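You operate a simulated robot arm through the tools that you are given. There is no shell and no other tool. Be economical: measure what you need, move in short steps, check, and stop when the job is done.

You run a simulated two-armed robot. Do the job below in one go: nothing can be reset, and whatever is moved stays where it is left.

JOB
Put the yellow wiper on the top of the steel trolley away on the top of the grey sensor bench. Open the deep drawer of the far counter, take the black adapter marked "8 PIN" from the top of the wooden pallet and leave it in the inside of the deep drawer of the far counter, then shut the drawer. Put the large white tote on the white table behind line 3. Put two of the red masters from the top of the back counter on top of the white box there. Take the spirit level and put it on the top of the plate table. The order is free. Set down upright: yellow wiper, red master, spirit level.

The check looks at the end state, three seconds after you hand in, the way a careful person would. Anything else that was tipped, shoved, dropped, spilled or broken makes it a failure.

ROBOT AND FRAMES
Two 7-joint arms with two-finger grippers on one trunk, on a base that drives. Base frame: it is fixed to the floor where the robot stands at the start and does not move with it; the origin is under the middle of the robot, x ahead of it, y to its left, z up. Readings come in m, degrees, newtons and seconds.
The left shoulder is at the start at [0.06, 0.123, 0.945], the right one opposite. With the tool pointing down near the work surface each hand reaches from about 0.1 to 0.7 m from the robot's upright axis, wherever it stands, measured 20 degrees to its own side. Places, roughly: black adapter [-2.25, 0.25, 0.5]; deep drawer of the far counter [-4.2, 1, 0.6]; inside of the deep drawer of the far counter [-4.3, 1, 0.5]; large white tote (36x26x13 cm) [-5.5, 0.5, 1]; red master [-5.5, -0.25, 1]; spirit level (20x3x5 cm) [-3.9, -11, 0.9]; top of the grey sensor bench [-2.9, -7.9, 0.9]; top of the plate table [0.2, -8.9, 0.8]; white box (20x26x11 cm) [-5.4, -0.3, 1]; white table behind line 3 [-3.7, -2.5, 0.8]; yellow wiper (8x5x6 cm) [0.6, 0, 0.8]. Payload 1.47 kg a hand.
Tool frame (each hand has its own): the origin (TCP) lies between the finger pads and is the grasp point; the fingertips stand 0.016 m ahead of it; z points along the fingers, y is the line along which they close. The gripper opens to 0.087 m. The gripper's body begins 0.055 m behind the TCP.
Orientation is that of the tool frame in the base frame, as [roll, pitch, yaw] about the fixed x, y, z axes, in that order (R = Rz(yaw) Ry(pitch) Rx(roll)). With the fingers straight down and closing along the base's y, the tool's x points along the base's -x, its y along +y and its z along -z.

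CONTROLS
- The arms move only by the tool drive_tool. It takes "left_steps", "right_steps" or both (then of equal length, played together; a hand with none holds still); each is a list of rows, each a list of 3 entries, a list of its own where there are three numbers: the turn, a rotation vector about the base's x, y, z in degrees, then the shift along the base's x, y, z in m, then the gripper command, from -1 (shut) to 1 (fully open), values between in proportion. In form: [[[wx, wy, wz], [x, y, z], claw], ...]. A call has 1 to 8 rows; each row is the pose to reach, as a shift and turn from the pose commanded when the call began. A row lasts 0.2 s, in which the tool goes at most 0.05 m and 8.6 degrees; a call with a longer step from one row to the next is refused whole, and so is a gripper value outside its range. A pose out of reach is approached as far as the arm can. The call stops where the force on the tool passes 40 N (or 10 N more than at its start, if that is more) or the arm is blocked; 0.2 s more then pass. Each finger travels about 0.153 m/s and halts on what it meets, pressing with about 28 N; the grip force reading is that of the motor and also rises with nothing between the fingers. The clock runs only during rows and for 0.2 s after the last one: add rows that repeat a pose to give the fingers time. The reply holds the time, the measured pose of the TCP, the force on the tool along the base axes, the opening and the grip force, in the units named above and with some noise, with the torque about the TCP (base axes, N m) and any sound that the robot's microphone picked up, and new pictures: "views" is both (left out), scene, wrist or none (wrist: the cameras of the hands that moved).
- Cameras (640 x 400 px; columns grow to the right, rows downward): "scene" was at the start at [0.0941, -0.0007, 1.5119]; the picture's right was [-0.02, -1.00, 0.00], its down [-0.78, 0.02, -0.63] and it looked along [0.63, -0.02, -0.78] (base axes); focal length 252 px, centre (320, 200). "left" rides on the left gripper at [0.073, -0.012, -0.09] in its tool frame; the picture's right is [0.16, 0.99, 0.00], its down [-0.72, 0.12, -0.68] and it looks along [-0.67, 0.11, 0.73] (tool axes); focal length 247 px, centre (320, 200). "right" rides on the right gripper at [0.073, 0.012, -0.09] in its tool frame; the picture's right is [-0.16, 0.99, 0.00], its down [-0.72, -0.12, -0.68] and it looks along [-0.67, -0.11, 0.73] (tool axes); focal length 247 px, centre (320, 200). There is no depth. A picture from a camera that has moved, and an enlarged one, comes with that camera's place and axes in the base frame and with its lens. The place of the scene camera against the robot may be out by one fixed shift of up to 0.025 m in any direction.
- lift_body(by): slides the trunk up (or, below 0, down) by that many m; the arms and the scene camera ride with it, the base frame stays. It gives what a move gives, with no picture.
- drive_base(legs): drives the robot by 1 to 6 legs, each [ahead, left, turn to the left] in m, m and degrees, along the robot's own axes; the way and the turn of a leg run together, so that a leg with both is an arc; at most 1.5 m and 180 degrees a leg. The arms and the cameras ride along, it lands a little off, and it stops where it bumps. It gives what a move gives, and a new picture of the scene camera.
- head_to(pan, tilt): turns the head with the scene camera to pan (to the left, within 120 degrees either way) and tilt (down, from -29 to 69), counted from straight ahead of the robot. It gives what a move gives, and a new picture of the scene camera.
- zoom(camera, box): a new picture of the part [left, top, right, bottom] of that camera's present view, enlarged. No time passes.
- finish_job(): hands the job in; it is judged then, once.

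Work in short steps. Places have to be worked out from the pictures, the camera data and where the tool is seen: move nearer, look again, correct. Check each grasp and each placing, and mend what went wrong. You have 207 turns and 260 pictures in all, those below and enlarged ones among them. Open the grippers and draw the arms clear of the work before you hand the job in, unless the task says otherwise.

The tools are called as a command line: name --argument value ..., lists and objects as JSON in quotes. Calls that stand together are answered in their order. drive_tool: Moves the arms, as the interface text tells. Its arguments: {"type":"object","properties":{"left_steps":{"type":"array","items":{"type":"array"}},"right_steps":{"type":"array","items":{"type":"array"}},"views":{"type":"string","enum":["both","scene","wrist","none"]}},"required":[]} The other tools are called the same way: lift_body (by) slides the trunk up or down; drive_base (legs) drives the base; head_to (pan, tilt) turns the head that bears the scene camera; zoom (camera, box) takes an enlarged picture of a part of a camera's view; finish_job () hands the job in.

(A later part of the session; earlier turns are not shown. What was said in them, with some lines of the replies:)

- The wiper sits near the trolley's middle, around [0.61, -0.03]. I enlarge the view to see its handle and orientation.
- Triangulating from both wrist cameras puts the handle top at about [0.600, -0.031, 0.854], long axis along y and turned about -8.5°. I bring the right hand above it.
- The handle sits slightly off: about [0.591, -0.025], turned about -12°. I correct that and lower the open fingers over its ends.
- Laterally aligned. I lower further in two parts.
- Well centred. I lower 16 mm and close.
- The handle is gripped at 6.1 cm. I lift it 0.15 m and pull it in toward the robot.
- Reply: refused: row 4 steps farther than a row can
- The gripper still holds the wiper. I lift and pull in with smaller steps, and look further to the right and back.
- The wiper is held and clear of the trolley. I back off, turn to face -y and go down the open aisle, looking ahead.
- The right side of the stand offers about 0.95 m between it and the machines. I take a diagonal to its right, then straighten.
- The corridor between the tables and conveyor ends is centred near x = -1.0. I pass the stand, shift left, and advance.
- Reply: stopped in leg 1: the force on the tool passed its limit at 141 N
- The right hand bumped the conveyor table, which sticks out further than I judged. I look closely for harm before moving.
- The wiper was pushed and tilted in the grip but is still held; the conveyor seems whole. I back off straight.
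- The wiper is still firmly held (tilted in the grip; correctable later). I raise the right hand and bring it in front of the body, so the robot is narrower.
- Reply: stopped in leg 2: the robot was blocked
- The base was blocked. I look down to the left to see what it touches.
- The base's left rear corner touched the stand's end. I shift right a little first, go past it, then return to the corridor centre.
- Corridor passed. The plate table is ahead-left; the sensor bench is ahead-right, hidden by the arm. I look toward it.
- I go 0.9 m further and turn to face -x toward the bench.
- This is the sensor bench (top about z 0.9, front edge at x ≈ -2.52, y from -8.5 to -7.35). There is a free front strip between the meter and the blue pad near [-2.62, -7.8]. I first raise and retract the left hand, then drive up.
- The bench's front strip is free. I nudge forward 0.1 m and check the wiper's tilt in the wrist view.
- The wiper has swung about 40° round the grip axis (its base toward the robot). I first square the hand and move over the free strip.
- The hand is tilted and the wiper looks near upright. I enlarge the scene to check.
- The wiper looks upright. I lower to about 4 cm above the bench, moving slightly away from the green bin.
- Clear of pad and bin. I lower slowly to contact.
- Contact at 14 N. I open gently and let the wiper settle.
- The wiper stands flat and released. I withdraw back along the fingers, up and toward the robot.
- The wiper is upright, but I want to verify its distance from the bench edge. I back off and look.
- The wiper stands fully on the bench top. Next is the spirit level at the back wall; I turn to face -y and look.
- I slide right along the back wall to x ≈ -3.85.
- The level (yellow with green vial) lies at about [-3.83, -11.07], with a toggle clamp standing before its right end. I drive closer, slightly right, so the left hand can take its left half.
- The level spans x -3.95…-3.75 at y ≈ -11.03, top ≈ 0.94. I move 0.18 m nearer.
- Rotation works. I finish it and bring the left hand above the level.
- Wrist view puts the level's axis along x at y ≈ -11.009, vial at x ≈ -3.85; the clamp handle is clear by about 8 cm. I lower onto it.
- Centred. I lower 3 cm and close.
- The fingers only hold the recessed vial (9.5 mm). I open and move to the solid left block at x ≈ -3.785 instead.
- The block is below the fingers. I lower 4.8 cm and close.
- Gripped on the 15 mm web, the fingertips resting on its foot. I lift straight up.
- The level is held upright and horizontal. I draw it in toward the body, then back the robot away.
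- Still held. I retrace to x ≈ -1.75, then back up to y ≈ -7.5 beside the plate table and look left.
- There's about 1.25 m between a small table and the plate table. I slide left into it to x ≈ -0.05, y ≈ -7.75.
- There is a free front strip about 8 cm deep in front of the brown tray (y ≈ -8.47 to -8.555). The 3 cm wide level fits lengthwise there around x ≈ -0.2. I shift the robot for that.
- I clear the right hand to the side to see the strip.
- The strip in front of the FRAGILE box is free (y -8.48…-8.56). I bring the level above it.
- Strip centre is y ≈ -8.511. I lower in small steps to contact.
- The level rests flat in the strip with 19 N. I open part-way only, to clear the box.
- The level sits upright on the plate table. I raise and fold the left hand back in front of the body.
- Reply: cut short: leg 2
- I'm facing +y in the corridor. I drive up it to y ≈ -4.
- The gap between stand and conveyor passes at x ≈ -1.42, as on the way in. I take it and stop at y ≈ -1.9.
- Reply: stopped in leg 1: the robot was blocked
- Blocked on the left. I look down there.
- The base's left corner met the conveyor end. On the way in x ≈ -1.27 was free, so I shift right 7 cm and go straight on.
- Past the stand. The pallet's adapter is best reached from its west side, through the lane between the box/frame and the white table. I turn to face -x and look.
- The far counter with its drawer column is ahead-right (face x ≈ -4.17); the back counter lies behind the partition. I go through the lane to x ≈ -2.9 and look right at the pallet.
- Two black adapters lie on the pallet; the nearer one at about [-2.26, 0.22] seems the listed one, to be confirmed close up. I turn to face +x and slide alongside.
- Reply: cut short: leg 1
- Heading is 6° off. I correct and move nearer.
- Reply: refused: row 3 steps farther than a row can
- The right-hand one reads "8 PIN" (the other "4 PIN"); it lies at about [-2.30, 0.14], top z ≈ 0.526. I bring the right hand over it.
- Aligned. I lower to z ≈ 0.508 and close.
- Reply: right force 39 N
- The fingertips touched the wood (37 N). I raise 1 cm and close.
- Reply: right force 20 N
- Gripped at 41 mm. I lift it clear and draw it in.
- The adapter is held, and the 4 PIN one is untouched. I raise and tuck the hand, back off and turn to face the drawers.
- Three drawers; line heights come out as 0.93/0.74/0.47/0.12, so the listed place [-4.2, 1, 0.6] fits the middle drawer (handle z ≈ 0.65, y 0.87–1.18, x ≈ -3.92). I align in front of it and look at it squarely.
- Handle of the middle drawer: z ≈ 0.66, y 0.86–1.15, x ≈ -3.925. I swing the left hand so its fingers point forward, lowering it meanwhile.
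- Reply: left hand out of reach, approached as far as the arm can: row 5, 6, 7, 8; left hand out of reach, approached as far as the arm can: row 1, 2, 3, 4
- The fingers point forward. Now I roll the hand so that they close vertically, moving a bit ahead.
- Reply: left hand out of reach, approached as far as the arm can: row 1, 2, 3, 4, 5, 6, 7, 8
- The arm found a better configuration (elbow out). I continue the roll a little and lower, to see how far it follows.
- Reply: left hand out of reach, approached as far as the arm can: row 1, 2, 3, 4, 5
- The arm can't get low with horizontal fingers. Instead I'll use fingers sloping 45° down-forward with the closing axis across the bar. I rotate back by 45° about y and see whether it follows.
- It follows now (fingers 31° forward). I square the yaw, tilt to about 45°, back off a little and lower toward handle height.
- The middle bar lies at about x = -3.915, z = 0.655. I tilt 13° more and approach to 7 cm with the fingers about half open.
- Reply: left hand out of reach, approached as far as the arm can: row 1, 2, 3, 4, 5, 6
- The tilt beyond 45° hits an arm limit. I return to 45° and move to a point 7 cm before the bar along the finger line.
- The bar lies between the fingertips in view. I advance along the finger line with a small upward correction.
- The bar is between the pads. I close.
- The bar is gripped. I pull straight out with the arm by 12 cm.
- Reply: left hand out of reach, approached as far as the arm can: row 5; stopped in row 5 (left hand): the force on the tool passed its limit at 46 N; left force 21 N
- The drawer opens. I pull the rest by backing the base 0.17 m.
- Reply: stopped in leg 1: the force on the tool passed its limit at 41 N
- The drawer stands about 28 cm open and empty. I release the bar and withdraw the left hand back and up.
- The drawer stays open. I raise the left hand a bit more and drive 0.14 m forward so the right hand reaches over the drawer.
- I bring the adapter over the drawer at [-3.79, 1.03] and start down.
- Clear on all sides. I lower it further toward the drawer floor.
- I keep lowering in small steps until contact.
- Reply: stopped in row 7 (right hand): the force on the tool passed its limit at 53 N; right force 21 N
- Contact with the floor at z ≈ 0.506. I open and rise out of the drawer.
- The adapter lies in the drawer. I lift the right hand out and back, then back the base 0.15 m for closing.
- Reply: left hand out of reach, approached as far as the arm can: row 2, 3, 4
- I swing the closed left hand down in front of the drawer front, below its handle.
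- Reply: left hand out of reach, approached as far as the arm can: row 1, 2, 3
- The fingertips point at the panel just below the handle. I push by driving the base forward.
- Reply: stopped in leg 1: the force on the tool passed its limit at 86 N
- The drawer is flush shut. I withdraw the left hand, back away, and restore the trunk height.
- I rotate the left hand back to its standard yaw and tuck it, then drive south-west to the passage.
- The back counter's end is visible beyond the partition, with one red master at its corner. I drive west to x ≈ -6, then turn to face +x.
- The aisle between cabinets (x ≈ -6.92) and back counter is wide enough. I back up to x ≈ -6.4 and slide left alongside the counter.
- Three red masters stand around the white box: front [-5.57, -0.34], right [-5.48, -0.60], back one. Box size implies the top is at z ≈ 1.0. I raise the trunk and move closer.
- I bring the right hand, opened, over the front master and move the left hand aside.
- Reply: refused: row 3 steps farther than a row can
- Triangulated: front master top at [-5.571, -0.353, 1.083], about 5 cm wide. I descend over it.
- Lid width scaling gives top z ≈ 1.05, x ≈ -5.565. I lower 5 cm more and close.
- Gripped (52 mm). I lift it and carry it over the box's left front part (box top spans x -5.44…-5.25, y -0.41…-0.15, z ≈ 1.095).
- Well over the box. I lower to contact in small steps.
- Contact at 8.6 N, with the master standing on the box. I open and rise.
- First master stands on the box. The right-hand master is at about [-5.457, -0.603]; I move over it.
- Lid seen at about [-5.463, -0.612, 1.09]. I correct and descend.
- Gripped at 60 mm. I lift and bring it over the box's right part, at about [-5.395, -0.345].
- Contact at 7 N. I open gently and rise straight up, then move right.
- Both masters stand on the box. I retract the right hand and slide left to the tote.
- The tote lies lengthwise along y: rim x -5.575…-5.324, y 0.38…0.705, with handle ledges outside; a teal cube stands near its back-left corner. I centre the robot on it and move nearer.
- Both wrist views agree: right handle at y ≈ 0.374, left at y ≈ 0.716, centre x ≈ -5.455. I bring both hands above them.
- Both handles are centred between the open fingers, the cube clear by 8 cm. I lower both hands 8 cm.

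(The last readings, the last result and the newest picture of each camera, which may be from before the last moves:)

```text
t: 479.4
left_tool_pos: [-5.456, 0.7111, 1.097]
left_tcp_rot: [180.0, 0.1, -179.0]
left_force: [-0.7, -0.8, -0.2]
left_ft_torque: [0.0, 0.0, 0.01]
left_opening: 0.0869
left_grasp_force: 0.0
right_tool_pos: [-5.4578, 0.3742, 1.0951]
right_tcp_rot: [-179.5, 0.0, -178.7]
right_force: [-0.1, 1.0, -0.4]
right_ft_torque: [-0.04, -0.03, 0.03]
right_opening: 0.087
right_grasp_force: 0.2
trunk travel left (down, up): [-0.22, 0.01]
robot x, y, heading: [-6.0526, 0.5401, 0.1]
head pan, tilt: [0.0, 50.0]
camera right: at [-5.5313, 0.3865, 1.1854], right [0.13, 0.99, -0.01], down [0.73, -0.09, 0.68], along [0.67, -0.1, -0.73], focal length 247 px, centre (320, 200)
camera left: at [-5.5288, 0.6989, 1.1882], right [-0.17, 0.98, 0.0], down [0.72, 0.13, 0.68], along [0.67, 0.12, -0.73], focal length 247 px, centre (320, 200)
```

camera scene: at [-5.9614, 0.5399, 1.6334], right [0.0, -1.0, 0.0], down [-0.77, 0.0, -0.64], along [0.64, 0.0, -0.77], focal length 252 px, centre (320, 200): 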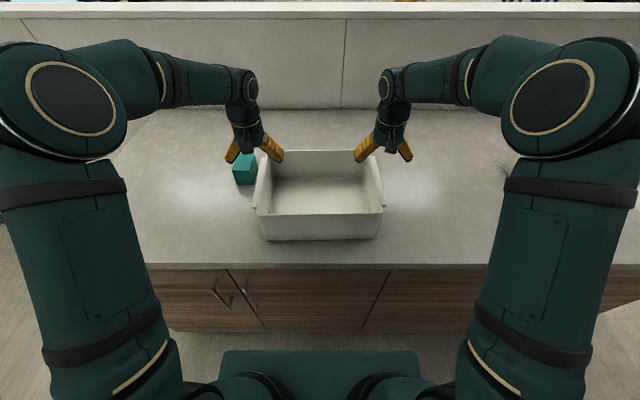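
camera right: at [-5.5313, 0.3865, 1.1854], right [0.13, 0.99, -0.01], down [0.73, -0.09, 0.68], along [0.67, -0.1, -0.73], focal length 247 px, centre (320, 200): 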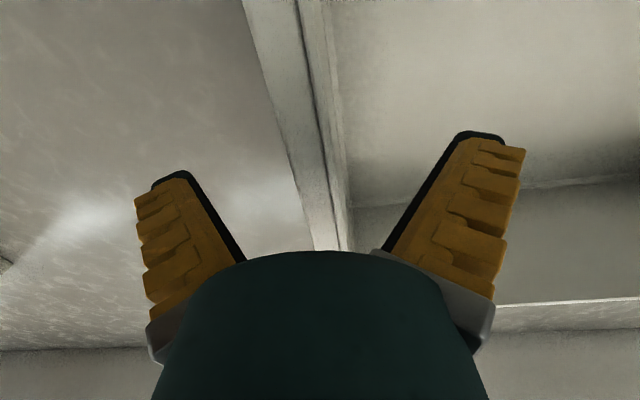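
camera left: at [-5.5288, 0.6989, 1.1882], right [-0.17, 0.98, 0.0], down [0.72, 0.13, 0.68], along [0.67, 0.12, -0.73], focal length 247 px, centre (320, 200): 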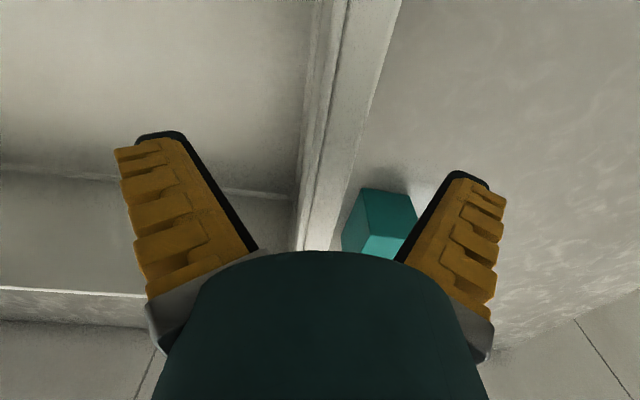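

I lower 1 cm more and close both hands together.

drive_tool --left_steps '[[[0, 0, 0], [0, 0, -0.01], 0.6], [[0, 0, 0], [0, 0, -0.01], 0.1], [[0, 0, 0], [0, 0, -0.01], -0.4], [[0, 0, 0], [0, 0, -0.01], -1], [[0, 0, 0], [0, 0, -0.01], -1]]' --right_steps '[[[0, 0, 0], [0, 0, -0.01], 0.6], [[0, 0, 0], [0, 0, -0.01], 0.1], [[0, 0, 0], [0, 0, -0.01], -0.4], [[0, 0, 0], [0, 0, -0.01], -1], [[0, 0, 0], [0, 0, -0.01], -1]]' --views "scene"

```text
t: 480.6
left_tool_pos: [-5.4554, 0.7121, 1.0883]
left_tcp_rot: [179.8, -0.1, -178.9]
left_force: [1.3, 9.7, 0.8]
left_ft_torque: [-0.15, 0.65, 0.0]
left_opening: 0.0157
left_grasp_force: 28.0
right_tool_pos: [-5.4571, 0.3736, 1.083]
right_tcp_rot: [-179.4, 0.0, -178.7]
right_force: [0.0, -7.2, 0.1]
right_ft_torque: [0.43, 0.03, -0.07]
right_opening: 0.0172
right_grasp_force: 28.5
trunk travel left (down, up): [-0.22, 0.01]
robot x, y, heading: [-6.054, 0.5388, 0.2]
head pan, tilt: [0.0, 50.0]
camera scene: at [-5.9605, 0.5401, 1.6333], right [0.0, -1.0, 0.0], down [-0.77, 0.0, -0.64], along [0.64, 0.0, -0.77], focal length 252 px, centre (320, 200)
```

scene: 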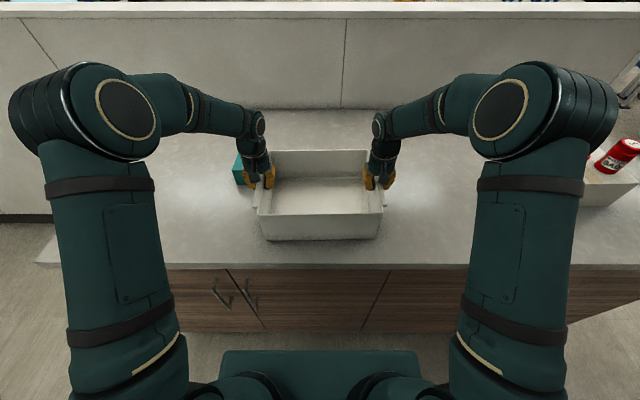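

Both grips hold about 16 mm. I lift both hands together.

drive_tool --left_steps '[[[0, 0, 0], [0, 0, 0.01], -1], [[0, 0, 0], [0, 0, 0.025], -1], [[0, 0, 0], [0, 0, 0.045], -1], [[0, 0, 0], [0, 0, 0.065], -1], [[0, 0, 0], [0, 0, 0.085], -1], [[0, 0, 0], [0, 0, 0.1], -1]]' --right_steps '[[[0, 0, 0], [0, 0, 0.01], -1], [[0, 0, 0], [0, 0, 0.025], -1], [[0, 0, 0], [0, 0, 0.045], -1], [[0, 0, 0], [0, 0, 0.065], -1], [[0, 0, 0], [0, 0, 0.085], -1], [[0, 0, 0], [0, 0, 0.1], -1]]'

```text
t: 482.0
left_tool_pos: [-5.4572, 0.7119, 1.1892]
left_tcp_rot: [179.9, 0.0, -178.9]
left_force: [1.5, 11.0, -3.9]
left_ft_torque: [-0.09, -0.39, 0.21]
left_opening: 0.0129
left_grasp_force: 27.5
right_tool_pos: [-5.4556, 0.3746, 1.1829]
right_tcp_rot: [-179.3, -0.1, -178.7]
right_force: [-1.6, -12.3, -0.8]
right_ft_torque: [0.47, 0.43, 0.29]
right_opening: 0.0182
right_grasp_force: 28.2
trunk travel left (down, up): [-0.22, 0.01]
robot x, y, heading: [-6.0547, 0.5396, 0.2]
head pan, tilt: [0.0, 50.0]
camera scene: at [-5.9607, 0.5398, 1.6333], right [0.0, -1.0, 0.0], down [-0.77, 0.0, -0.64], along [0.64, 0.0, -0.77], focal length 252 px, centre (320, 200)
camera right: at [-5.5293, 0.3866, 1.2728], right [0.14, 0.99, -0.01], down [0.73, -0.09, 0.68], along [0.67, -0.1, -0.73], focal length 247 px, centre (320, 200)
camera left: at [-5.5303, 0.7007, 1.2808], right [-0.18, 0.98, 0.0], down [0.72, 0.13, 0.68], along [0.67, 0.12, -0.73], focal length 247 px, centre (320, 200)
```

scene: 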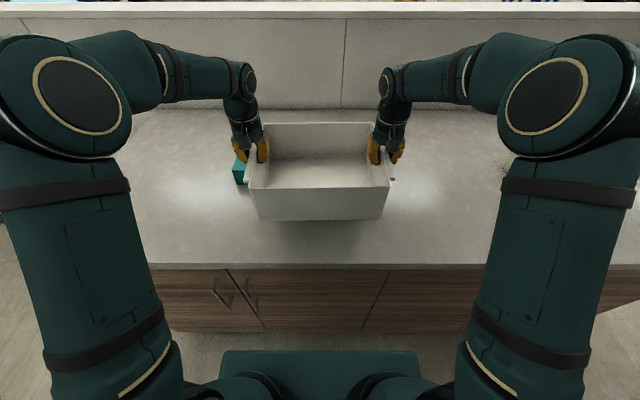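
right: 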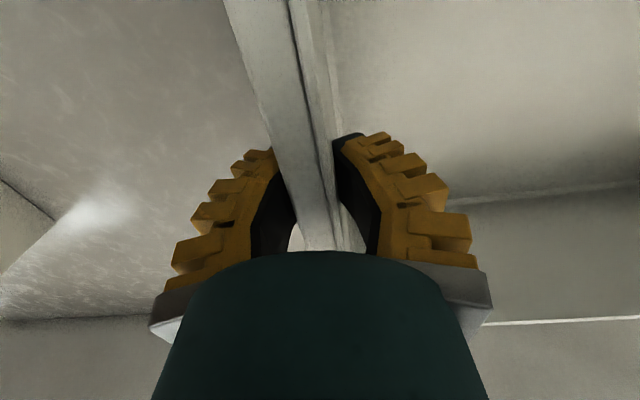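
left: 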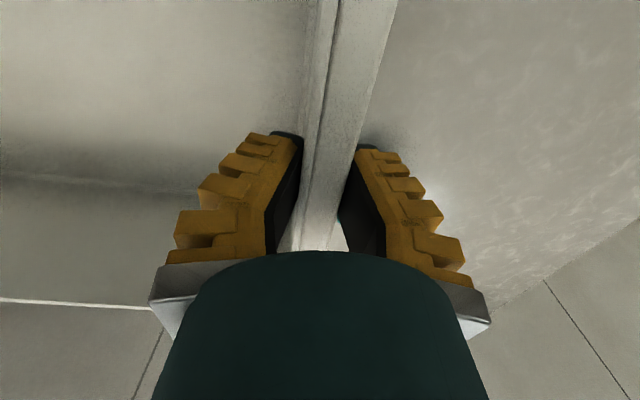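

The tote is up and level. I draw it in 10 cm and raise slightly, keeping the hand spacing.

drive_tool --left_steps '[[[0, 0, 0], [-0.015, 0, 0.01], -1], [[0, 0, 0], [-0.035, 0, 0.02], -1], [[0, 0, 0], [-0.055, 0, 0.03], -1], [[0, 0, 0], [-0.075, 0, 0.03], -1], [[0, 0, 0], [-0.095, 0, 0.03], -1], [[0, 0, 0], [-0.1, 0, 0.03], -1]]' --right_steps '[[[0, 0, 0], [-0.015, 0, 0.01], -1], [[0, 0, 0], [-0.035, 0, 0.02], -1], [[0, 0, 0], [-0.055, 0, 0.03], -1], [[0, 0, 0], [-0.075, 0, 0.03], -1], [[0, 0, 0], [-0.095, 0, 0.03], -1], [[0, 0, 0], [-0.1, 0, 0.03], -1]]' --views "none"

drive_base --legs '[[-0.35, 0, 0]]'

```text
t: 483.4
left_tool_pos: [-5.5554, 0.7113, 1.2197]
left_tcp_rot: [179.8, 0.1, -178.9]
left_force: [-0.4, 13.6, -3.9]
left_ft_torque: [-0.09, 0.16, -0.02]
left_opening: 0.0126
left_grasp_force: 28.1
right_tool_pos: [-5.5561, 0.3753, 1.2145]
right_tcp_rot: [-179.5, -0.1, -178.6]
right_force: [0.1, -13.3, -1.3]
right_ft_torque: [0.55, -0.15, -0.09]
right_opening: 0.0194
right_grasp_force: 27.6
trunk travel left (down, up): [-0.22, 0.01]
robot x, y, heading: [-6.0535, 0.5359, 0.4]
head pan, tilt: [0.0, 50.0]
```

```text
t: 485.7
left_tool_pos: [-5.9131, 0.7127, 1.2195]
left_tcp_rot: [-179.9, 0.0, -178.7]
left_force: [-0.7, -21.1, -4.7]
left_ft_torque: [-0.32, -0.08, 0.12]
left_opening: 0.0094
left_grasp_force: 27.9
right_tool_pos: [-5.9107, 0.377, 1.2145]
right_tcp_rot: [-179.6, 0.0, -178.2]
right_force: [-0.5, 20.3, -1.4]
right_ft_torque: [0.63, 0.12, 0.02]
right_opening: 0.0123
right_grasp_force: 28.2
trunk travel left (down, up): [-0.22, 0.01]
robot x, y, heading: [-6.4097, 0.5383, 0.8]
head pan, tilt: [0.0, 50.0]
camera scene: at [-6.316, 0.5381, 1.6332], right [0.01, -1.0, 0.0], down [-0.77, -0.01, -0.64], along [0.64, 0.01, -0.77], focal length 252 px, centre (320, 200)
```

scene: 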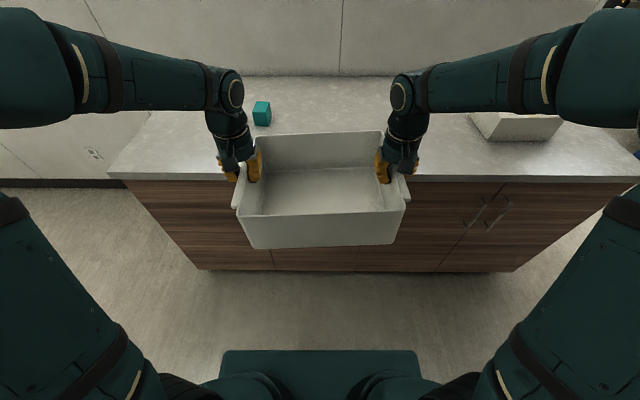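

The grip readings shifted a little. I check the grips in the wrist views.

zoom --camera "left" --box '[0, 0, 640, 400]'

zoom --camera "right" --box '[0, 0, 640, 400]'

zoom --camera "scene" --box '[210, 110, 430, 260]'

```text
1.00 times, centred on (320, 200) of left (not enlarged: the box is as wide or as high as the picture)
camera zoom: at [-5.9855, 0.7002, 1.31], right [-0.18, 0.98, 0.0], down [0.72, 0.13, 0.68], along [0.67, 0.12, -0.73], focal length 247 px, centre (320, 200)
```

zoom: 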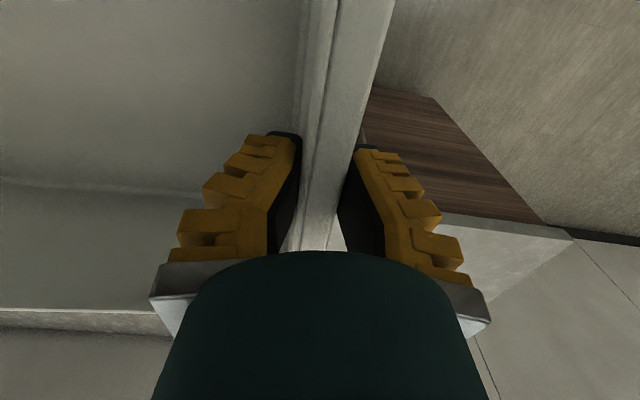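

```text
1.00 times, centred on (320, 200) of right (not enlarged: the box is as wide or as high as the picture)
camera zoom: at [-5.9842, 0.3884, 1.3052], right [0.13, 0.99, -0.01], down [0.73, -0.09, 0.68], along [0.68, -0.09, -0.73], focal length 247 px, centre (320, 200)
```

zoom: 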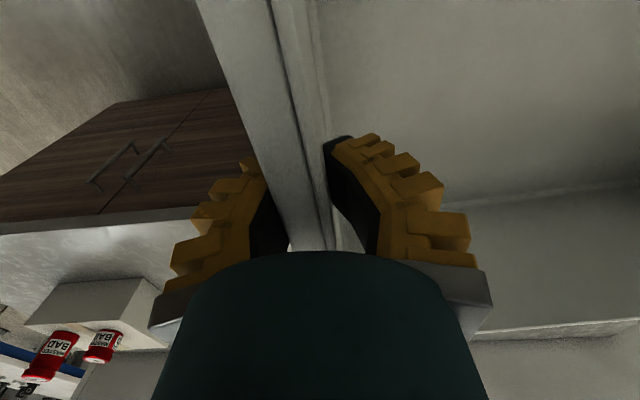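

```text
2.67 times, centred on (320, 185) of scene
camera zoom: at [-6.316, 0.5381, 1.6332], right [0.01, -1.0, 0.0], down [-0.77, -0.01, -0.64], along [0.64, 0.01, -0.77], focal length 672 px, centre (320, 240)
```

zoom: 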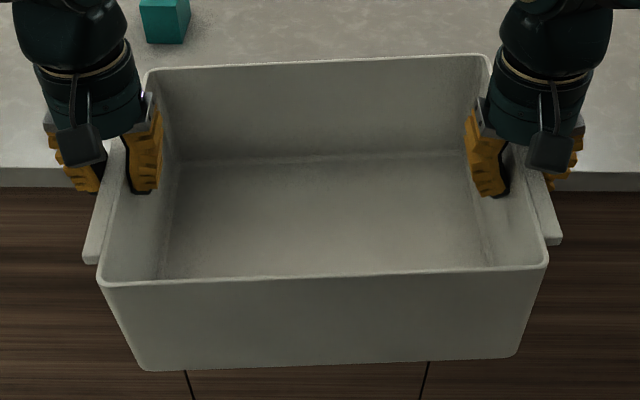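

The tote is held, slightly turned. I relieve the sideways strain by moving the hands 3 mm toward each other.

drive_tool --left_steps '[[[0, 0, 0], [0, -0.002, 0], -1], [[0, 0, 0], [0, -0.003, 0], -1]]' --right_steps '[[[0, 0, 0], [0, 0.002, 0], -1], [[0, 0, 0], [0, 0.003, 0], -1]]' --views "none"

```text
t: 486.3
left_tool_pos: [-5.9127, 0.7106, 1.2184]
left_tcp_rot: [180.0, 0.0, -178.5]
left_force: [1.6, 14.4, -5.0]
left_ft_torque: [0.02, -0.11, 0.1]
left_opening: 0.0106
left_grasp_force: 28.2
right_tool_pos: [-5.9102, 0.378, 1.215]
right_tcp_rot: [-179.5, 0.0, -178.3]
right_force: [-0.8, -14.5, -0.4]
right_ft_torque: [0.85, 0.1, 0.2]
right_opening: 0.0132
right_grasp_force: 27.8
trunk travel left (down, up): [-0.22, 0.01]
robot x, y, heading: [-6.4123, 0.5353, 0.7]
head pan, tilt: [0.0, 50.0]
```

Grip is stable. I slide right along the aisle to y ≈ -1.3.

drive_base --legs '[[0, -0.95, -0.7], [0, -0.9, 0]]'

```text
t: 503.1
left_tool_pos: [-5.9129, -1.1829, 1.2188]
left_tcp_rot: [179.9, 0.0, -179.5]
left_force: [0.4, 30.3, -6.2]
left_ft_torque: [0.11, 0.02, 0.11]
left_opening: 0.0123
left_grasp_force: 27.7
right_tool_pos: [-5.9164, -1.5155, 1.2137]
right_tcp_rot: [-179.4, 0.0, -179.3]
right_force: [-0.6, -29.5, -0.5]
right_ft_torque: [1.0, -0.01, -0.03]
right_opening: 0.0117
right_grasp_force: 27.9
trunk travel left (down, up): [-0.22, 0.01]
robot x, y, heading: [-6.4111, -1.3482, -0.5]
head pan, tilt: [0.0, 50.0]
camera scene: at [-6.3191, -1.3487, 1.6332], right [-0.01, -1.0, 0.0], down [-0.77, 0.01, -0.64], along [0.64, 0.0, -0.77], focal length 252 px, centre (320, 200)
```

scene: 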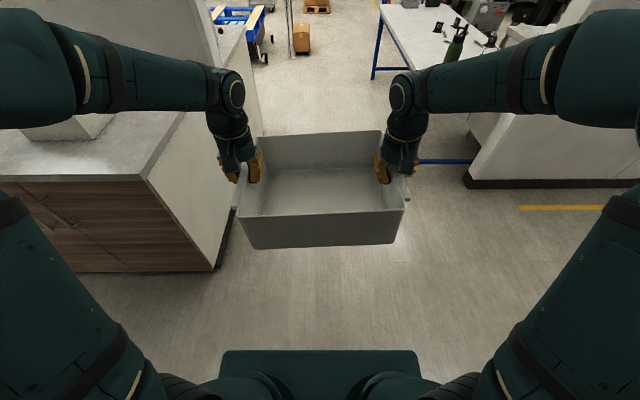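

I relieve the squeeze by 2 mm and drive east through the passage.

drive_tool --left_steps '[[[0, 0, 0], [0, 0.001, 0], -1], [[0, 0, 0], [0, 0.002, 0], -1]]' --right_steps '[[[0, 0, 0], [0, -0.001, 0], -1], [[0, 0, 0], [0, -0.002, 0], -1]]' --views "none"

drive_base --legs '[[1.4, 0, 0.5], [1.35, 0, 0]]'

```text
t: 503.7
left_tool_pos: [-5.9128, -1.1816, 1.2182]
left_tcp_rot: [-180.0, 0.1, -179.6]
left_force: [0.8, -10.9, -3.7]
left_ft_torque: [-0.19, -0.21, 0.14]
left_opening: 0.0098
left_grasp_force: 27.7
right_tool_pos: [-5.916, -1.5167, 1.2135]
right_tcp_rot: [-179.5, -0.1, -179.2]
right_force: [-0.7, 10.8, -1.1]
right_ft_torque: [0.68, 0.2, -0.02]
right_opening: 0.0105
right_grasp_force: 28.4
trunk travel left (down, up): [-0.22, 0.01]
robot x, y, heading: [-6.41, -1.3492, -0.4]
head pan, tilt: [0.0, 50.0]
```

```text
t: 517.1
left_tool_pos: [-3.1566, -1.1574, 1.2194]
left_tcp_rot: [179.8, -0.1, -177.7]
left_force: [1.1, -22.2, -4.1]
left_ft_torque: [-0.22, -0.01, 0.12]
left_opening: 0.009
left_grasp_force: 28.2
right_tool_pos: [-3.1477, -1.493, 1.2138]
right_tcp_rot: [-179.6, 0.0, -177.4]
right_force: [-1.9, 22.8, -1.6]
right_ft_torque: [0.61, 0.03, 0.06]
right_opening: 0.0075
right_grasp_force: 28.5
trunk travel left (down, up): [-0.22, 0.01]
robot x, y, heading: [-3.6511, -1.3414, 1.5]
head pan, tilt: [0.0, 50.0]
camera scene: at [-3.5557, -1.3382, 1.6332], right [0.03, -1.0, 0.0], down [-0.77, -0.02, -0.64], along [0.64, 0.02, -0.77], focal length 252 px, centre (320, 200)
```

scene: 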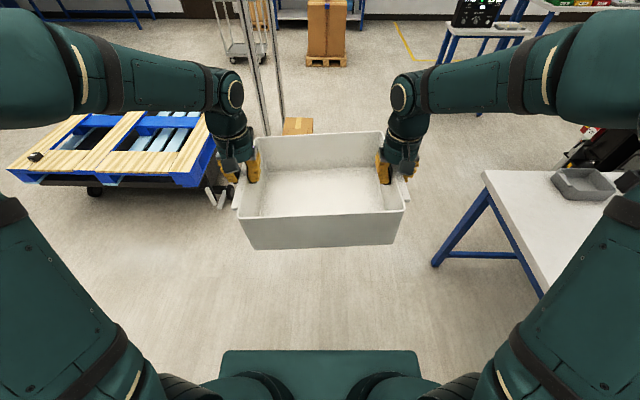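

Still held, but the grips creep slightly, so I go on without delay: turn right to face the white table.

drive_base --legs '[[0, 0, -91.5]]'

```text
t: 521.4
left_tool_pos: [-3.4755, -1.8399, 1.2193]
left_tcp_rot: [180.0, 0.1, 91.3]
left_force: [-18.6, -0.5, -4.0]
left_ft_torque: [0.0, 0.09, 0.12]
left_opening: 0.009
left_grasp_force: 28.4
right_tool_pos: [-3.8113, -1.8427, 1.2139]
right_tcp_rot: [-179.6, -0.1, 91.6]
right_force: [17.4, 0.4, 0.0]
right_ft_torque: [0.05, -0.58, 0.05]
right_opening: 0.0076
right_grasp_force: 28.1
trunk travel left (down, up): [-0.22, 0.01]
robot x, y, heading: [-3.6532, -1.3405, -89.6]
head pan, tilt: [0.0, 50.0]
camera scene: at [-3.6426, -1.4279, 1.6332], right [-1.0, -0.01, 0.0], down [-0.01, 0.77, -0.64], along [0.01, -0.64, -0.77], focal length 252 px, centre (320, 200)
```

scene: 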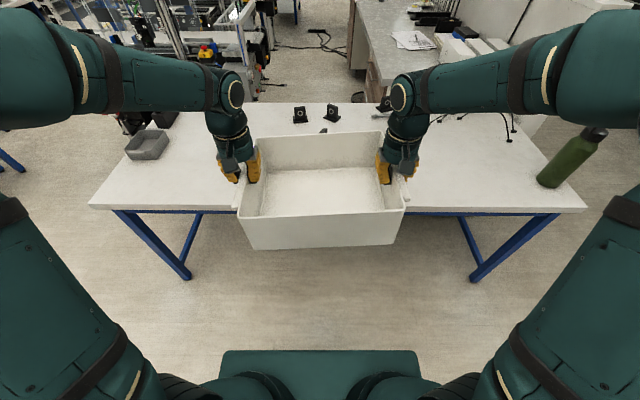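

The table edge is at y ≈ -2.08 and its front zone is free. I drive 0.33 m ahead.

drive_base --legs '[[0.33, 0, -0.4]]'

drive_tool --left_steps '[[[0, 0, 0], [0, -0.02, 0], -1], [[0, 0, 0], [0, -0.045, 0], -1], [[0, 0, 0], [0, -0.07, 0], -1], [[0, 0, 0], [0, -0.095, 0], -1], [[0, 0, 0], [0, -0.11, 0], -1]]' --right_steps '[[[0, 0, 0], [0, -0.02, 0], -1], [[0, 0, 0], [0, -0.045, 0], -1], [[0, 0, 0], [0, -0.07, 0], -1], [[0, 0, 0], [0, -0.095, 0], -1], [[0, 0, 0], [0, -0.11, 0], -1]]' --views "scene"

```text
t: 523.5
left_tool_pos: [-3.4769, -2.1684, 1.2186]
left_tcp_rot: [180.0, 0.0, 91.0]
left_force: [-7.2, -0.1, -4.6]
left_ft_torque: [0.07, 0.02, 0.11]
left_opening: 0.0096
left_grasp_force: 28.0
right_tool_pos: [-3.8104, -2.1688, 1.2139]
right_tcp_rot: [-179.6, 0.0, 91.4]
right_force: [7.5, -0.1, -1.3]
right_ft_torque: [-0.06, -0.69, -0.05]
right_opening: 0.0083
right_grasp_force: 28.0
trunk travel left (down, up): [-0.22, 0.01]
robot x, y, heading: [-3.6498, -1.6695, -89.8]
head pan, tilt: [0.0, 50.0]
camera scene: at [-3.6409, -1.7563, 1.6332], right [-1.0, 0.0, 0.0], down [0.0, 0.77, -0.64], along [0.0, -0.64, -0.77], focal length 252 px, centre (320, 200)
```

scene: 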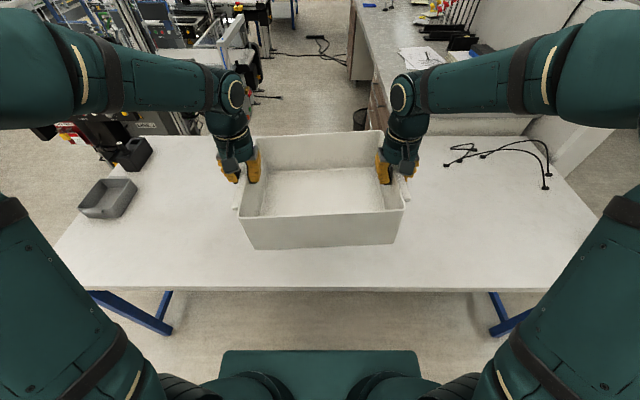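

```text
t: 524.7
left_tool_pos: [-3.477, -2.2783, 1.2154]
left_tcp_rot: [180.0, 0.0, 91.0]
left_force: [3.3, -0.9, -5.0]
left_ft_torque: [-0.23, 0.0, 0.18]
left_opening: 0.0095
left_grasp_force: 28.3
right_tool_pos: [-3.8106, -2.282, 1.2135]
right_tcp_rot: [-179.6, 0.0, 91.3]
right_force: [-2.4, 0.8, -1.3]
right_ft_torque: [0.24, -0.7, 0.22]
right_opening: 0.0083
right_grasp_force: 27.6
trunk travel left (down, up): [-0.22, 0.01]
robot x, y, heading: [-3.6483, -1.6727, -89.7]
head pan, tilt: [0.0, 50.0]
camera scene: at [-3.6408, -1.7563, 1.6332], right [-1.0, 0.0, 0.0], down [0.0, 0.77, -0.64], along [0.0, -0.64, -0.77], focal length 252 px, centre (320, 200)
```

scene: 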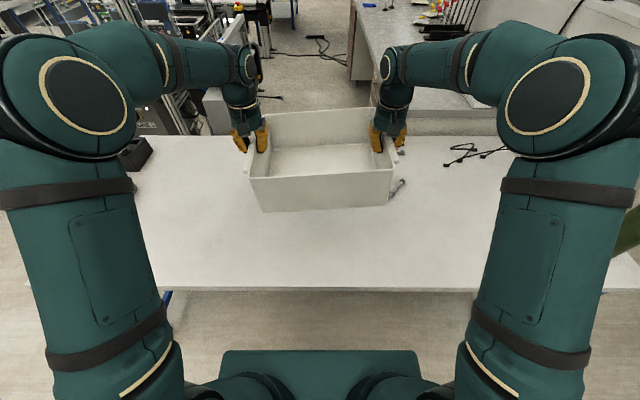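

The footprint below (x -3.83…-3.46, y -2.15…-2.41) is free. I lower the whole trunk 0.2 m, which keeps both hands together.

lift_body --by -0.2

zoom --camera "scene" --box '[160, 80, 480, 280]'

```text
t: 526.9
left_tool_pos: [-3.4763, -2.2772, 1.0166]
left_tcp_rot: [-180.0, 0.0, 90.9]
left_force: [4.7, 0.0, -4.2]
left_ft_torque: [0.1, -0.02, 0.13]
left_opening: 0.0092
left_grasp_force: 27.5
right_tool_pos: [-3.8102, -2.2808, 1.014]
right_tcp_rot: [-179.6, 0.0, 91.5]
right_force: [-4.1, 0.8, -0.1]
right_ft_torque: [-0.1, -0.74, 0.08]
right_opening: 0.0082
right_grasp_force: 28.2
trunk travel left (down, up): [-0.02, 0.21]
robot x, y, heading: [-3.6513, -1.6699, -89.8]
head pan, tilt: [0.0, 50.0]
```

```text
2.00 times, centred on (320, 180) of scene
camera zoom: at [-3.6409, -1.7556, 1.4334], right [-1.0, 0.0, 0.0], down [0.0, 0.77, -0.64], along [0.0, -0.64, -0.77], focal length 504 px, centre (320, 240)
```

zoom: 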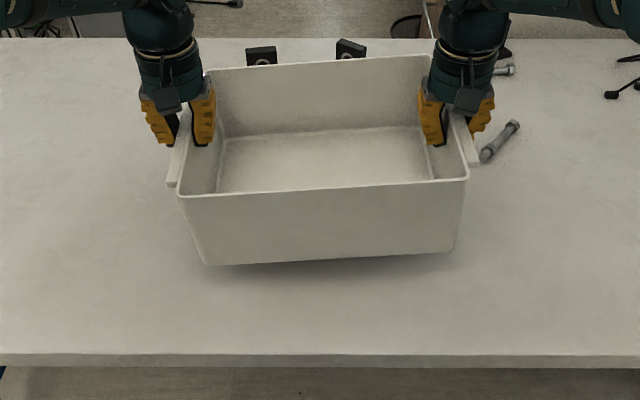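

The tote is about 10 cm above the table, its left side a bit lower. I lower both hands toward contact.

drive_tool --left_steps '[[[0, 0, 0], [0, 0, -0.025], -1], [[0, 0, 0], [0, 0, -0.05], -1], [[0, 0, 0], [0, 0, -0.07], -1], [[0, 0, 0], [0, 0, -0.082], -1], [[0, 0, 0], [0, 0, -0.092], -1], [[0, 0, 0], [0, 0, -0.1], -1]]' --right_steps '[[[0, 0, 0], [0, 0, -0.025], -1], [[0, 0, 0], [0, 0, -0.05], -1], [[0, 0, 0], [0, 0, -0.07], -1], [[0, 0, 0], [0, 0, -0.082], -1], [[0, 0, 0], [0, 0, -0.092], -1], [[0, 0, 0], [0, 0, -0.1], -1]]' --views "scene"

zoom --camera "scene" --box '[160, 80, 480, 280]'

```text
t: 528.3
left_tool_pos: [-3.4824, -2.2741, 0.9252]
left_tcp_rot: [-179.6, 0.5, 90.9]
left_force: [0.9, 6.4, 20.8]
left_ft_torque: [0.58, 0.23, 0.28]
left_opening: 0.0133
left_grasp_force: 28.3
right_tool_pos: [-3.8066, -2.2776, 0.9249]
right_tcp_rot: [179.9, 0.8, 91.5]
right_force: [-3.2, 3.6, 16.2]
right_ft_torque: [0.89, -0.88, -0.1]
right_opening: 0.0141
right_grasp_force: 28.2
trunk travel left (down, up): [-0.02, 0.21]
robot x, y, heading: [-3.6494, -1.6697, -89.9]
head pan, tilt: [0.0, 50.0]
stopped in row 6 (right hand): the force on the tool passed its limit at 44 N (the readings are from after the stop); the commanded pose is now the measured one
camera scene: at [-3.6413, -1.7511, 1.4335], right [-1.0, 0.0, 0.0], down [0.0, 0.76, -0.65], along [0.0, -0.65, -0.76], focal length 252 px, centre (320, 200)
```

scene: 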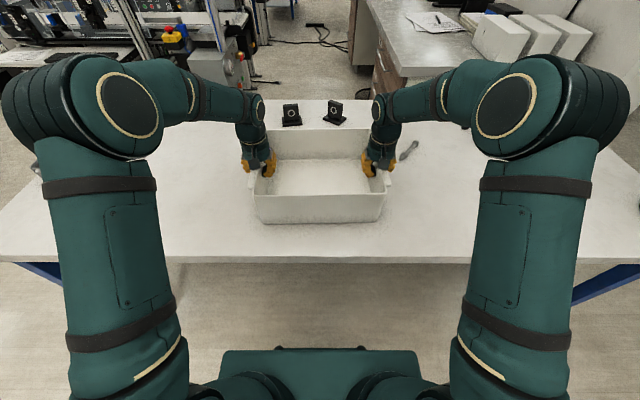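

```text
2.00 times, centred on (320, 180) of scene
camera zoom: at [-3.6413, -1.7511, 1.4335], right [-1.0, 0.0, 0.0], down [0.0, 0.76, -0.65], along [0.0, -0.65, -0.76], focal length 504 px, centre (320, 240)
```

zoom: 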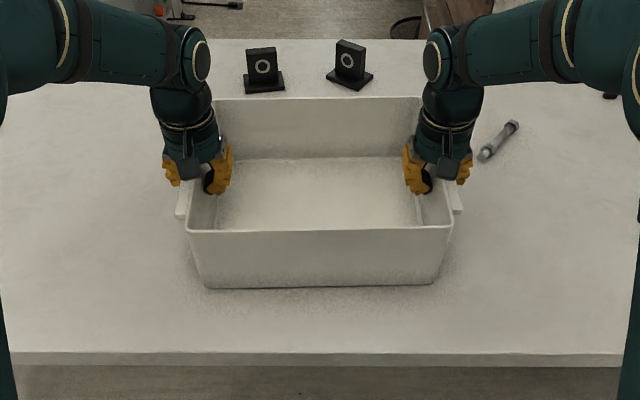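

The tote sits flat on the table. I open both hands and rise.

drive_tool --left_steps '[[[0, 0, 0], [0, 0, 0], 0], [[0, 0, 0], [0, 0, 0], 0.8], [[0, 0, 0], [0, 0, 0], 0.8], [[0, 0, 0], [0, 0, 0.03], 0.8], [[0, 0, 0], [0, 0, 0.07], 0.8], [[0, 0, 0], [0, 0, 0.11], 0.8], [[0, 0, 0], [0, 0, 0.15], 0.8], [[0, 0, 0], [0, 0.03, 0.18], 0.8]]' --right_steps '[[[0, 0, 0], [0, 0, 0], 0], [[0, 0, 0], [0, 0, 0], 0.8], [[0, 0, 0], [0, 0, 0], 0.8], [[0, 0, 0], [0, 0, 0.03], 0.8], [[0, 0, 0], [0, 0, 0.07], 0.8], [[0, 0, 0], [0, 0, 0.11], 0.8], [[0, 0, 0], [0, 0, 0.15], 0.8], [[0, 0, 0], [0, 0.03, 0.18], 0.8]]' --views "scene"

zoom --camera "scene" --box '[160, 80, 480, 280]'

```text
t: 530.1
left_tool_pos: [-3.482, -2.2466, 1.1065]
left_tcp_rot: [-179.7, 0.4, 90.8]
left_force: [0.5, 0.1, 1.4]
left_ft_torque: [-0.03, 0.01, -0.04]
left_opening: 0.0807
left_grasp_force: 1.1
right_tool_pos: [-3.8063, -2.2478, 1.1044]
right_tcp_rot: [180.0, 0.7, 91.5]
right_force: [-0.8, 0.1, 0.4]
right_ft_torque: [-0.03, -0.01, 0.02]
right_opening: 0.0803
right_grasp_force: 1.5
trunk travel left (down, up): [-0.02, 0.21]
robot x, y, heading: [-3.6466, -1.6678, -89.9]
head pan, tilt: [0.0, 50.0]
camera scene: at [-3.6409, -1.7523, 1.4336], right [-1.0, 0.0, 0.0], down [0.0, 0.76, -0.65], along [0.0, -0.65, -0.76], focal length 252 px, centre (320, 200)
```

scene: 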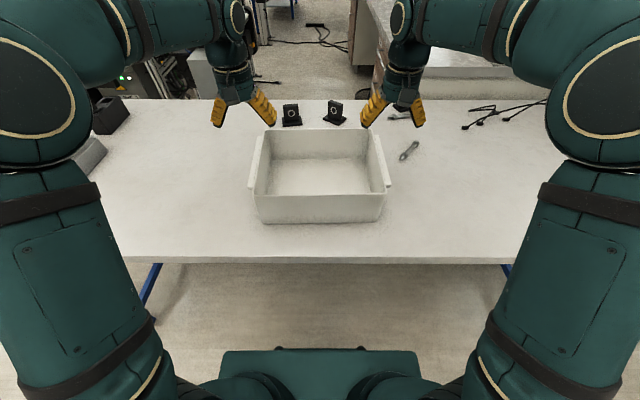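

```text
2.00 times, centred on (320, 180) of scene
camera zoom: at [-3.6409, -1.7523, 1.4336], right [-1.0, 0.0, 0.0], down [0.0, 0.76, -0.65], along [0.0, -0.65, -0.76], focal length 504 px, centre (320, 240)
```

zoom: 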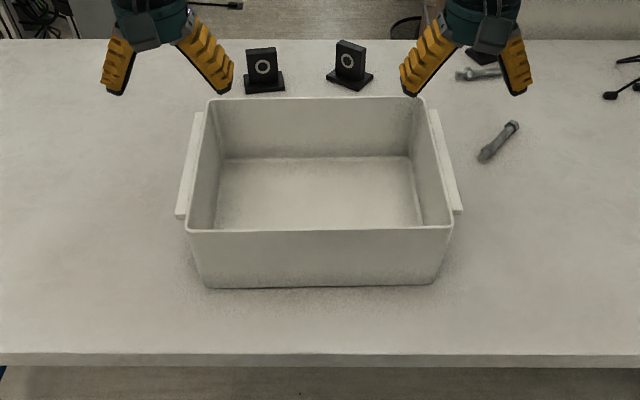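

The tote stands flat and clear of the other items. I back the robot off so the open arms are clear of the work.

drive_base --legs '[[-0.3, 0, 0]]'

drive_tool --left_steps '[[[0, 0, 0], [0, 0.04, 0.02], 1], [[0, 0, 0], [0, 0.08, 0.04], 1], [[0, 0, 0], [0, 0.12, 0.05], 1]]' --right_steps '[[[0, 0, 0], [0, 0.04, 0.02], 1], [[0, 0, 0], [0, 0.08, 0.04], 1], [[0, 0, 0], [0, 0.12, 0.05], 1]]' --views "scene"

```text
t: 532.1
left_tool_pos: [-3.4787, -1.946, 1.1037]
left_tcp_rot: [-179.7, 0.3, 91.1]
left_force: [0.1, -0.2, 0.1]
left_ft_torque: [-0.02, 0.0, -0.01]
left_opening: 0.0804
left_grasp_force: 1.8
right_tool_pos: [-3.8031, -1.9472, 1.1024]
right_tcp_rot: [-180.0, 0.5, 92.1]
right_force: [-0.2, -0.2, 0.0]
right_ft_torque: [0.02, 0.03, 0.03]
right_opening: 0.0803
right_grasp_force: 1.8
trunk travel left (down, up): [-0.02, 0.21]
robot x, y, heading: [-3.6532, -1.3643, -89.2]
head pan, tilt: [0.0, 50.0]
camera scene: at [-3.6426, -1.452, 1.4333], right [-1.0, -0.01, 0.0], down [-0.01, 0.77, -0.64], along [0.01, -0.64, -0.77], focal length 252 px, centre (320, 200)
```

scene: 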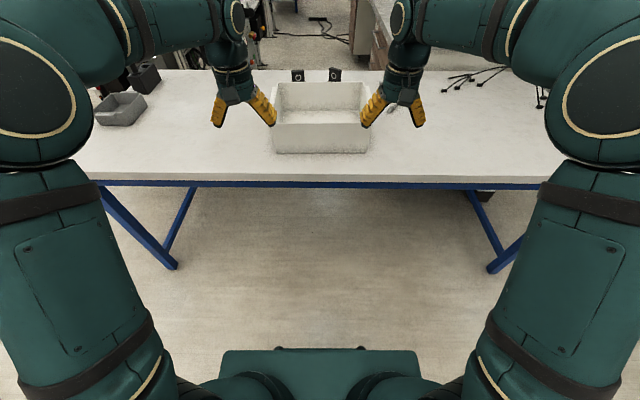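

```text
t: 532.9
left_tool_pos: [-3.481, -1.8239, 1.1565]
left_tcp_rot: [-179.6, 0.4, 91.2]
left_force: [-0.1, 1.4, 0.4]
left_ft_torque: [-0.05, 0.0, 0.01]
left_opening: 0.0867
left_grasp_force: 0.2
right_tool_pos: [-3.7988, -1.8229, 1.1543]
right_tcp_rot: [-180.0, 0.6, 92.0]
right_force: [-0.6, 1.5, 1.0]
right_ft_torque: [-0.06, 0.01, -0.03]
right_opening: 0.087
right_grasp_force: 0.0
trunk travel left (down, up): [-0.02, 0.21]
robot x, y, heading: [-3.6517, -1.3676, -89.2]
head pan, tilt: [0.0, 50.0]
camera scene: at [-3.6426, -1.45, 1.4335], right [-1.0, -0.01, 0.0], down [-0.01, 0.76, -0.64], along [0.01, -0.64, -0.76], focal length 252 px, centre (320, 200)
```

scene: 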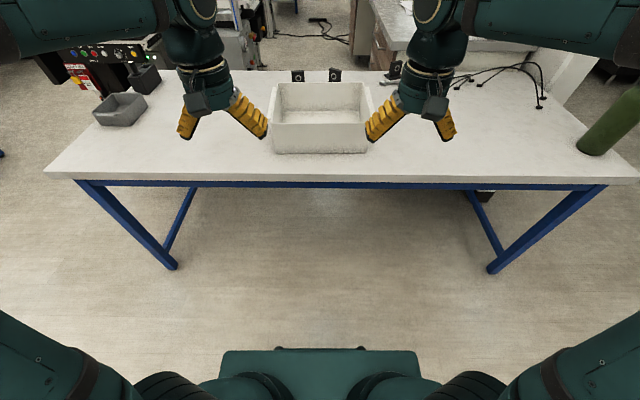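

All five parts are placed, the grippers are open and the arms are clear of the work. I hand in.

finish_job

```text
The job is handed in.
```

I finished all five parts and handed the job in; the result of the check isn't known yet.

- **Yellow wiper:** it stands upright on the sensor bench, fully on the top but only a few millimetres from the front edge.
- **Adapter:** the "8 PIN" one lies inside the far counter's middle drawer, which is shut flush. I chose the middle drawer because it matches the place you gave, although the bottom drawer looks taller.
- **White tote:** it sits flat on the white table behind line 3.
- **Red masters:** two stand upright on the white box; the third was not touched.
- **Spirit level:** it stands upright at the front of the plate table.

On the way, the wiper in the right hand struck the end of the line 3 conveyor at up to 141 N. The base also touched the black-box stand beside the aisle and later stopped against what looked like the conveyor end. I saw no damage in the pictures afterwards.
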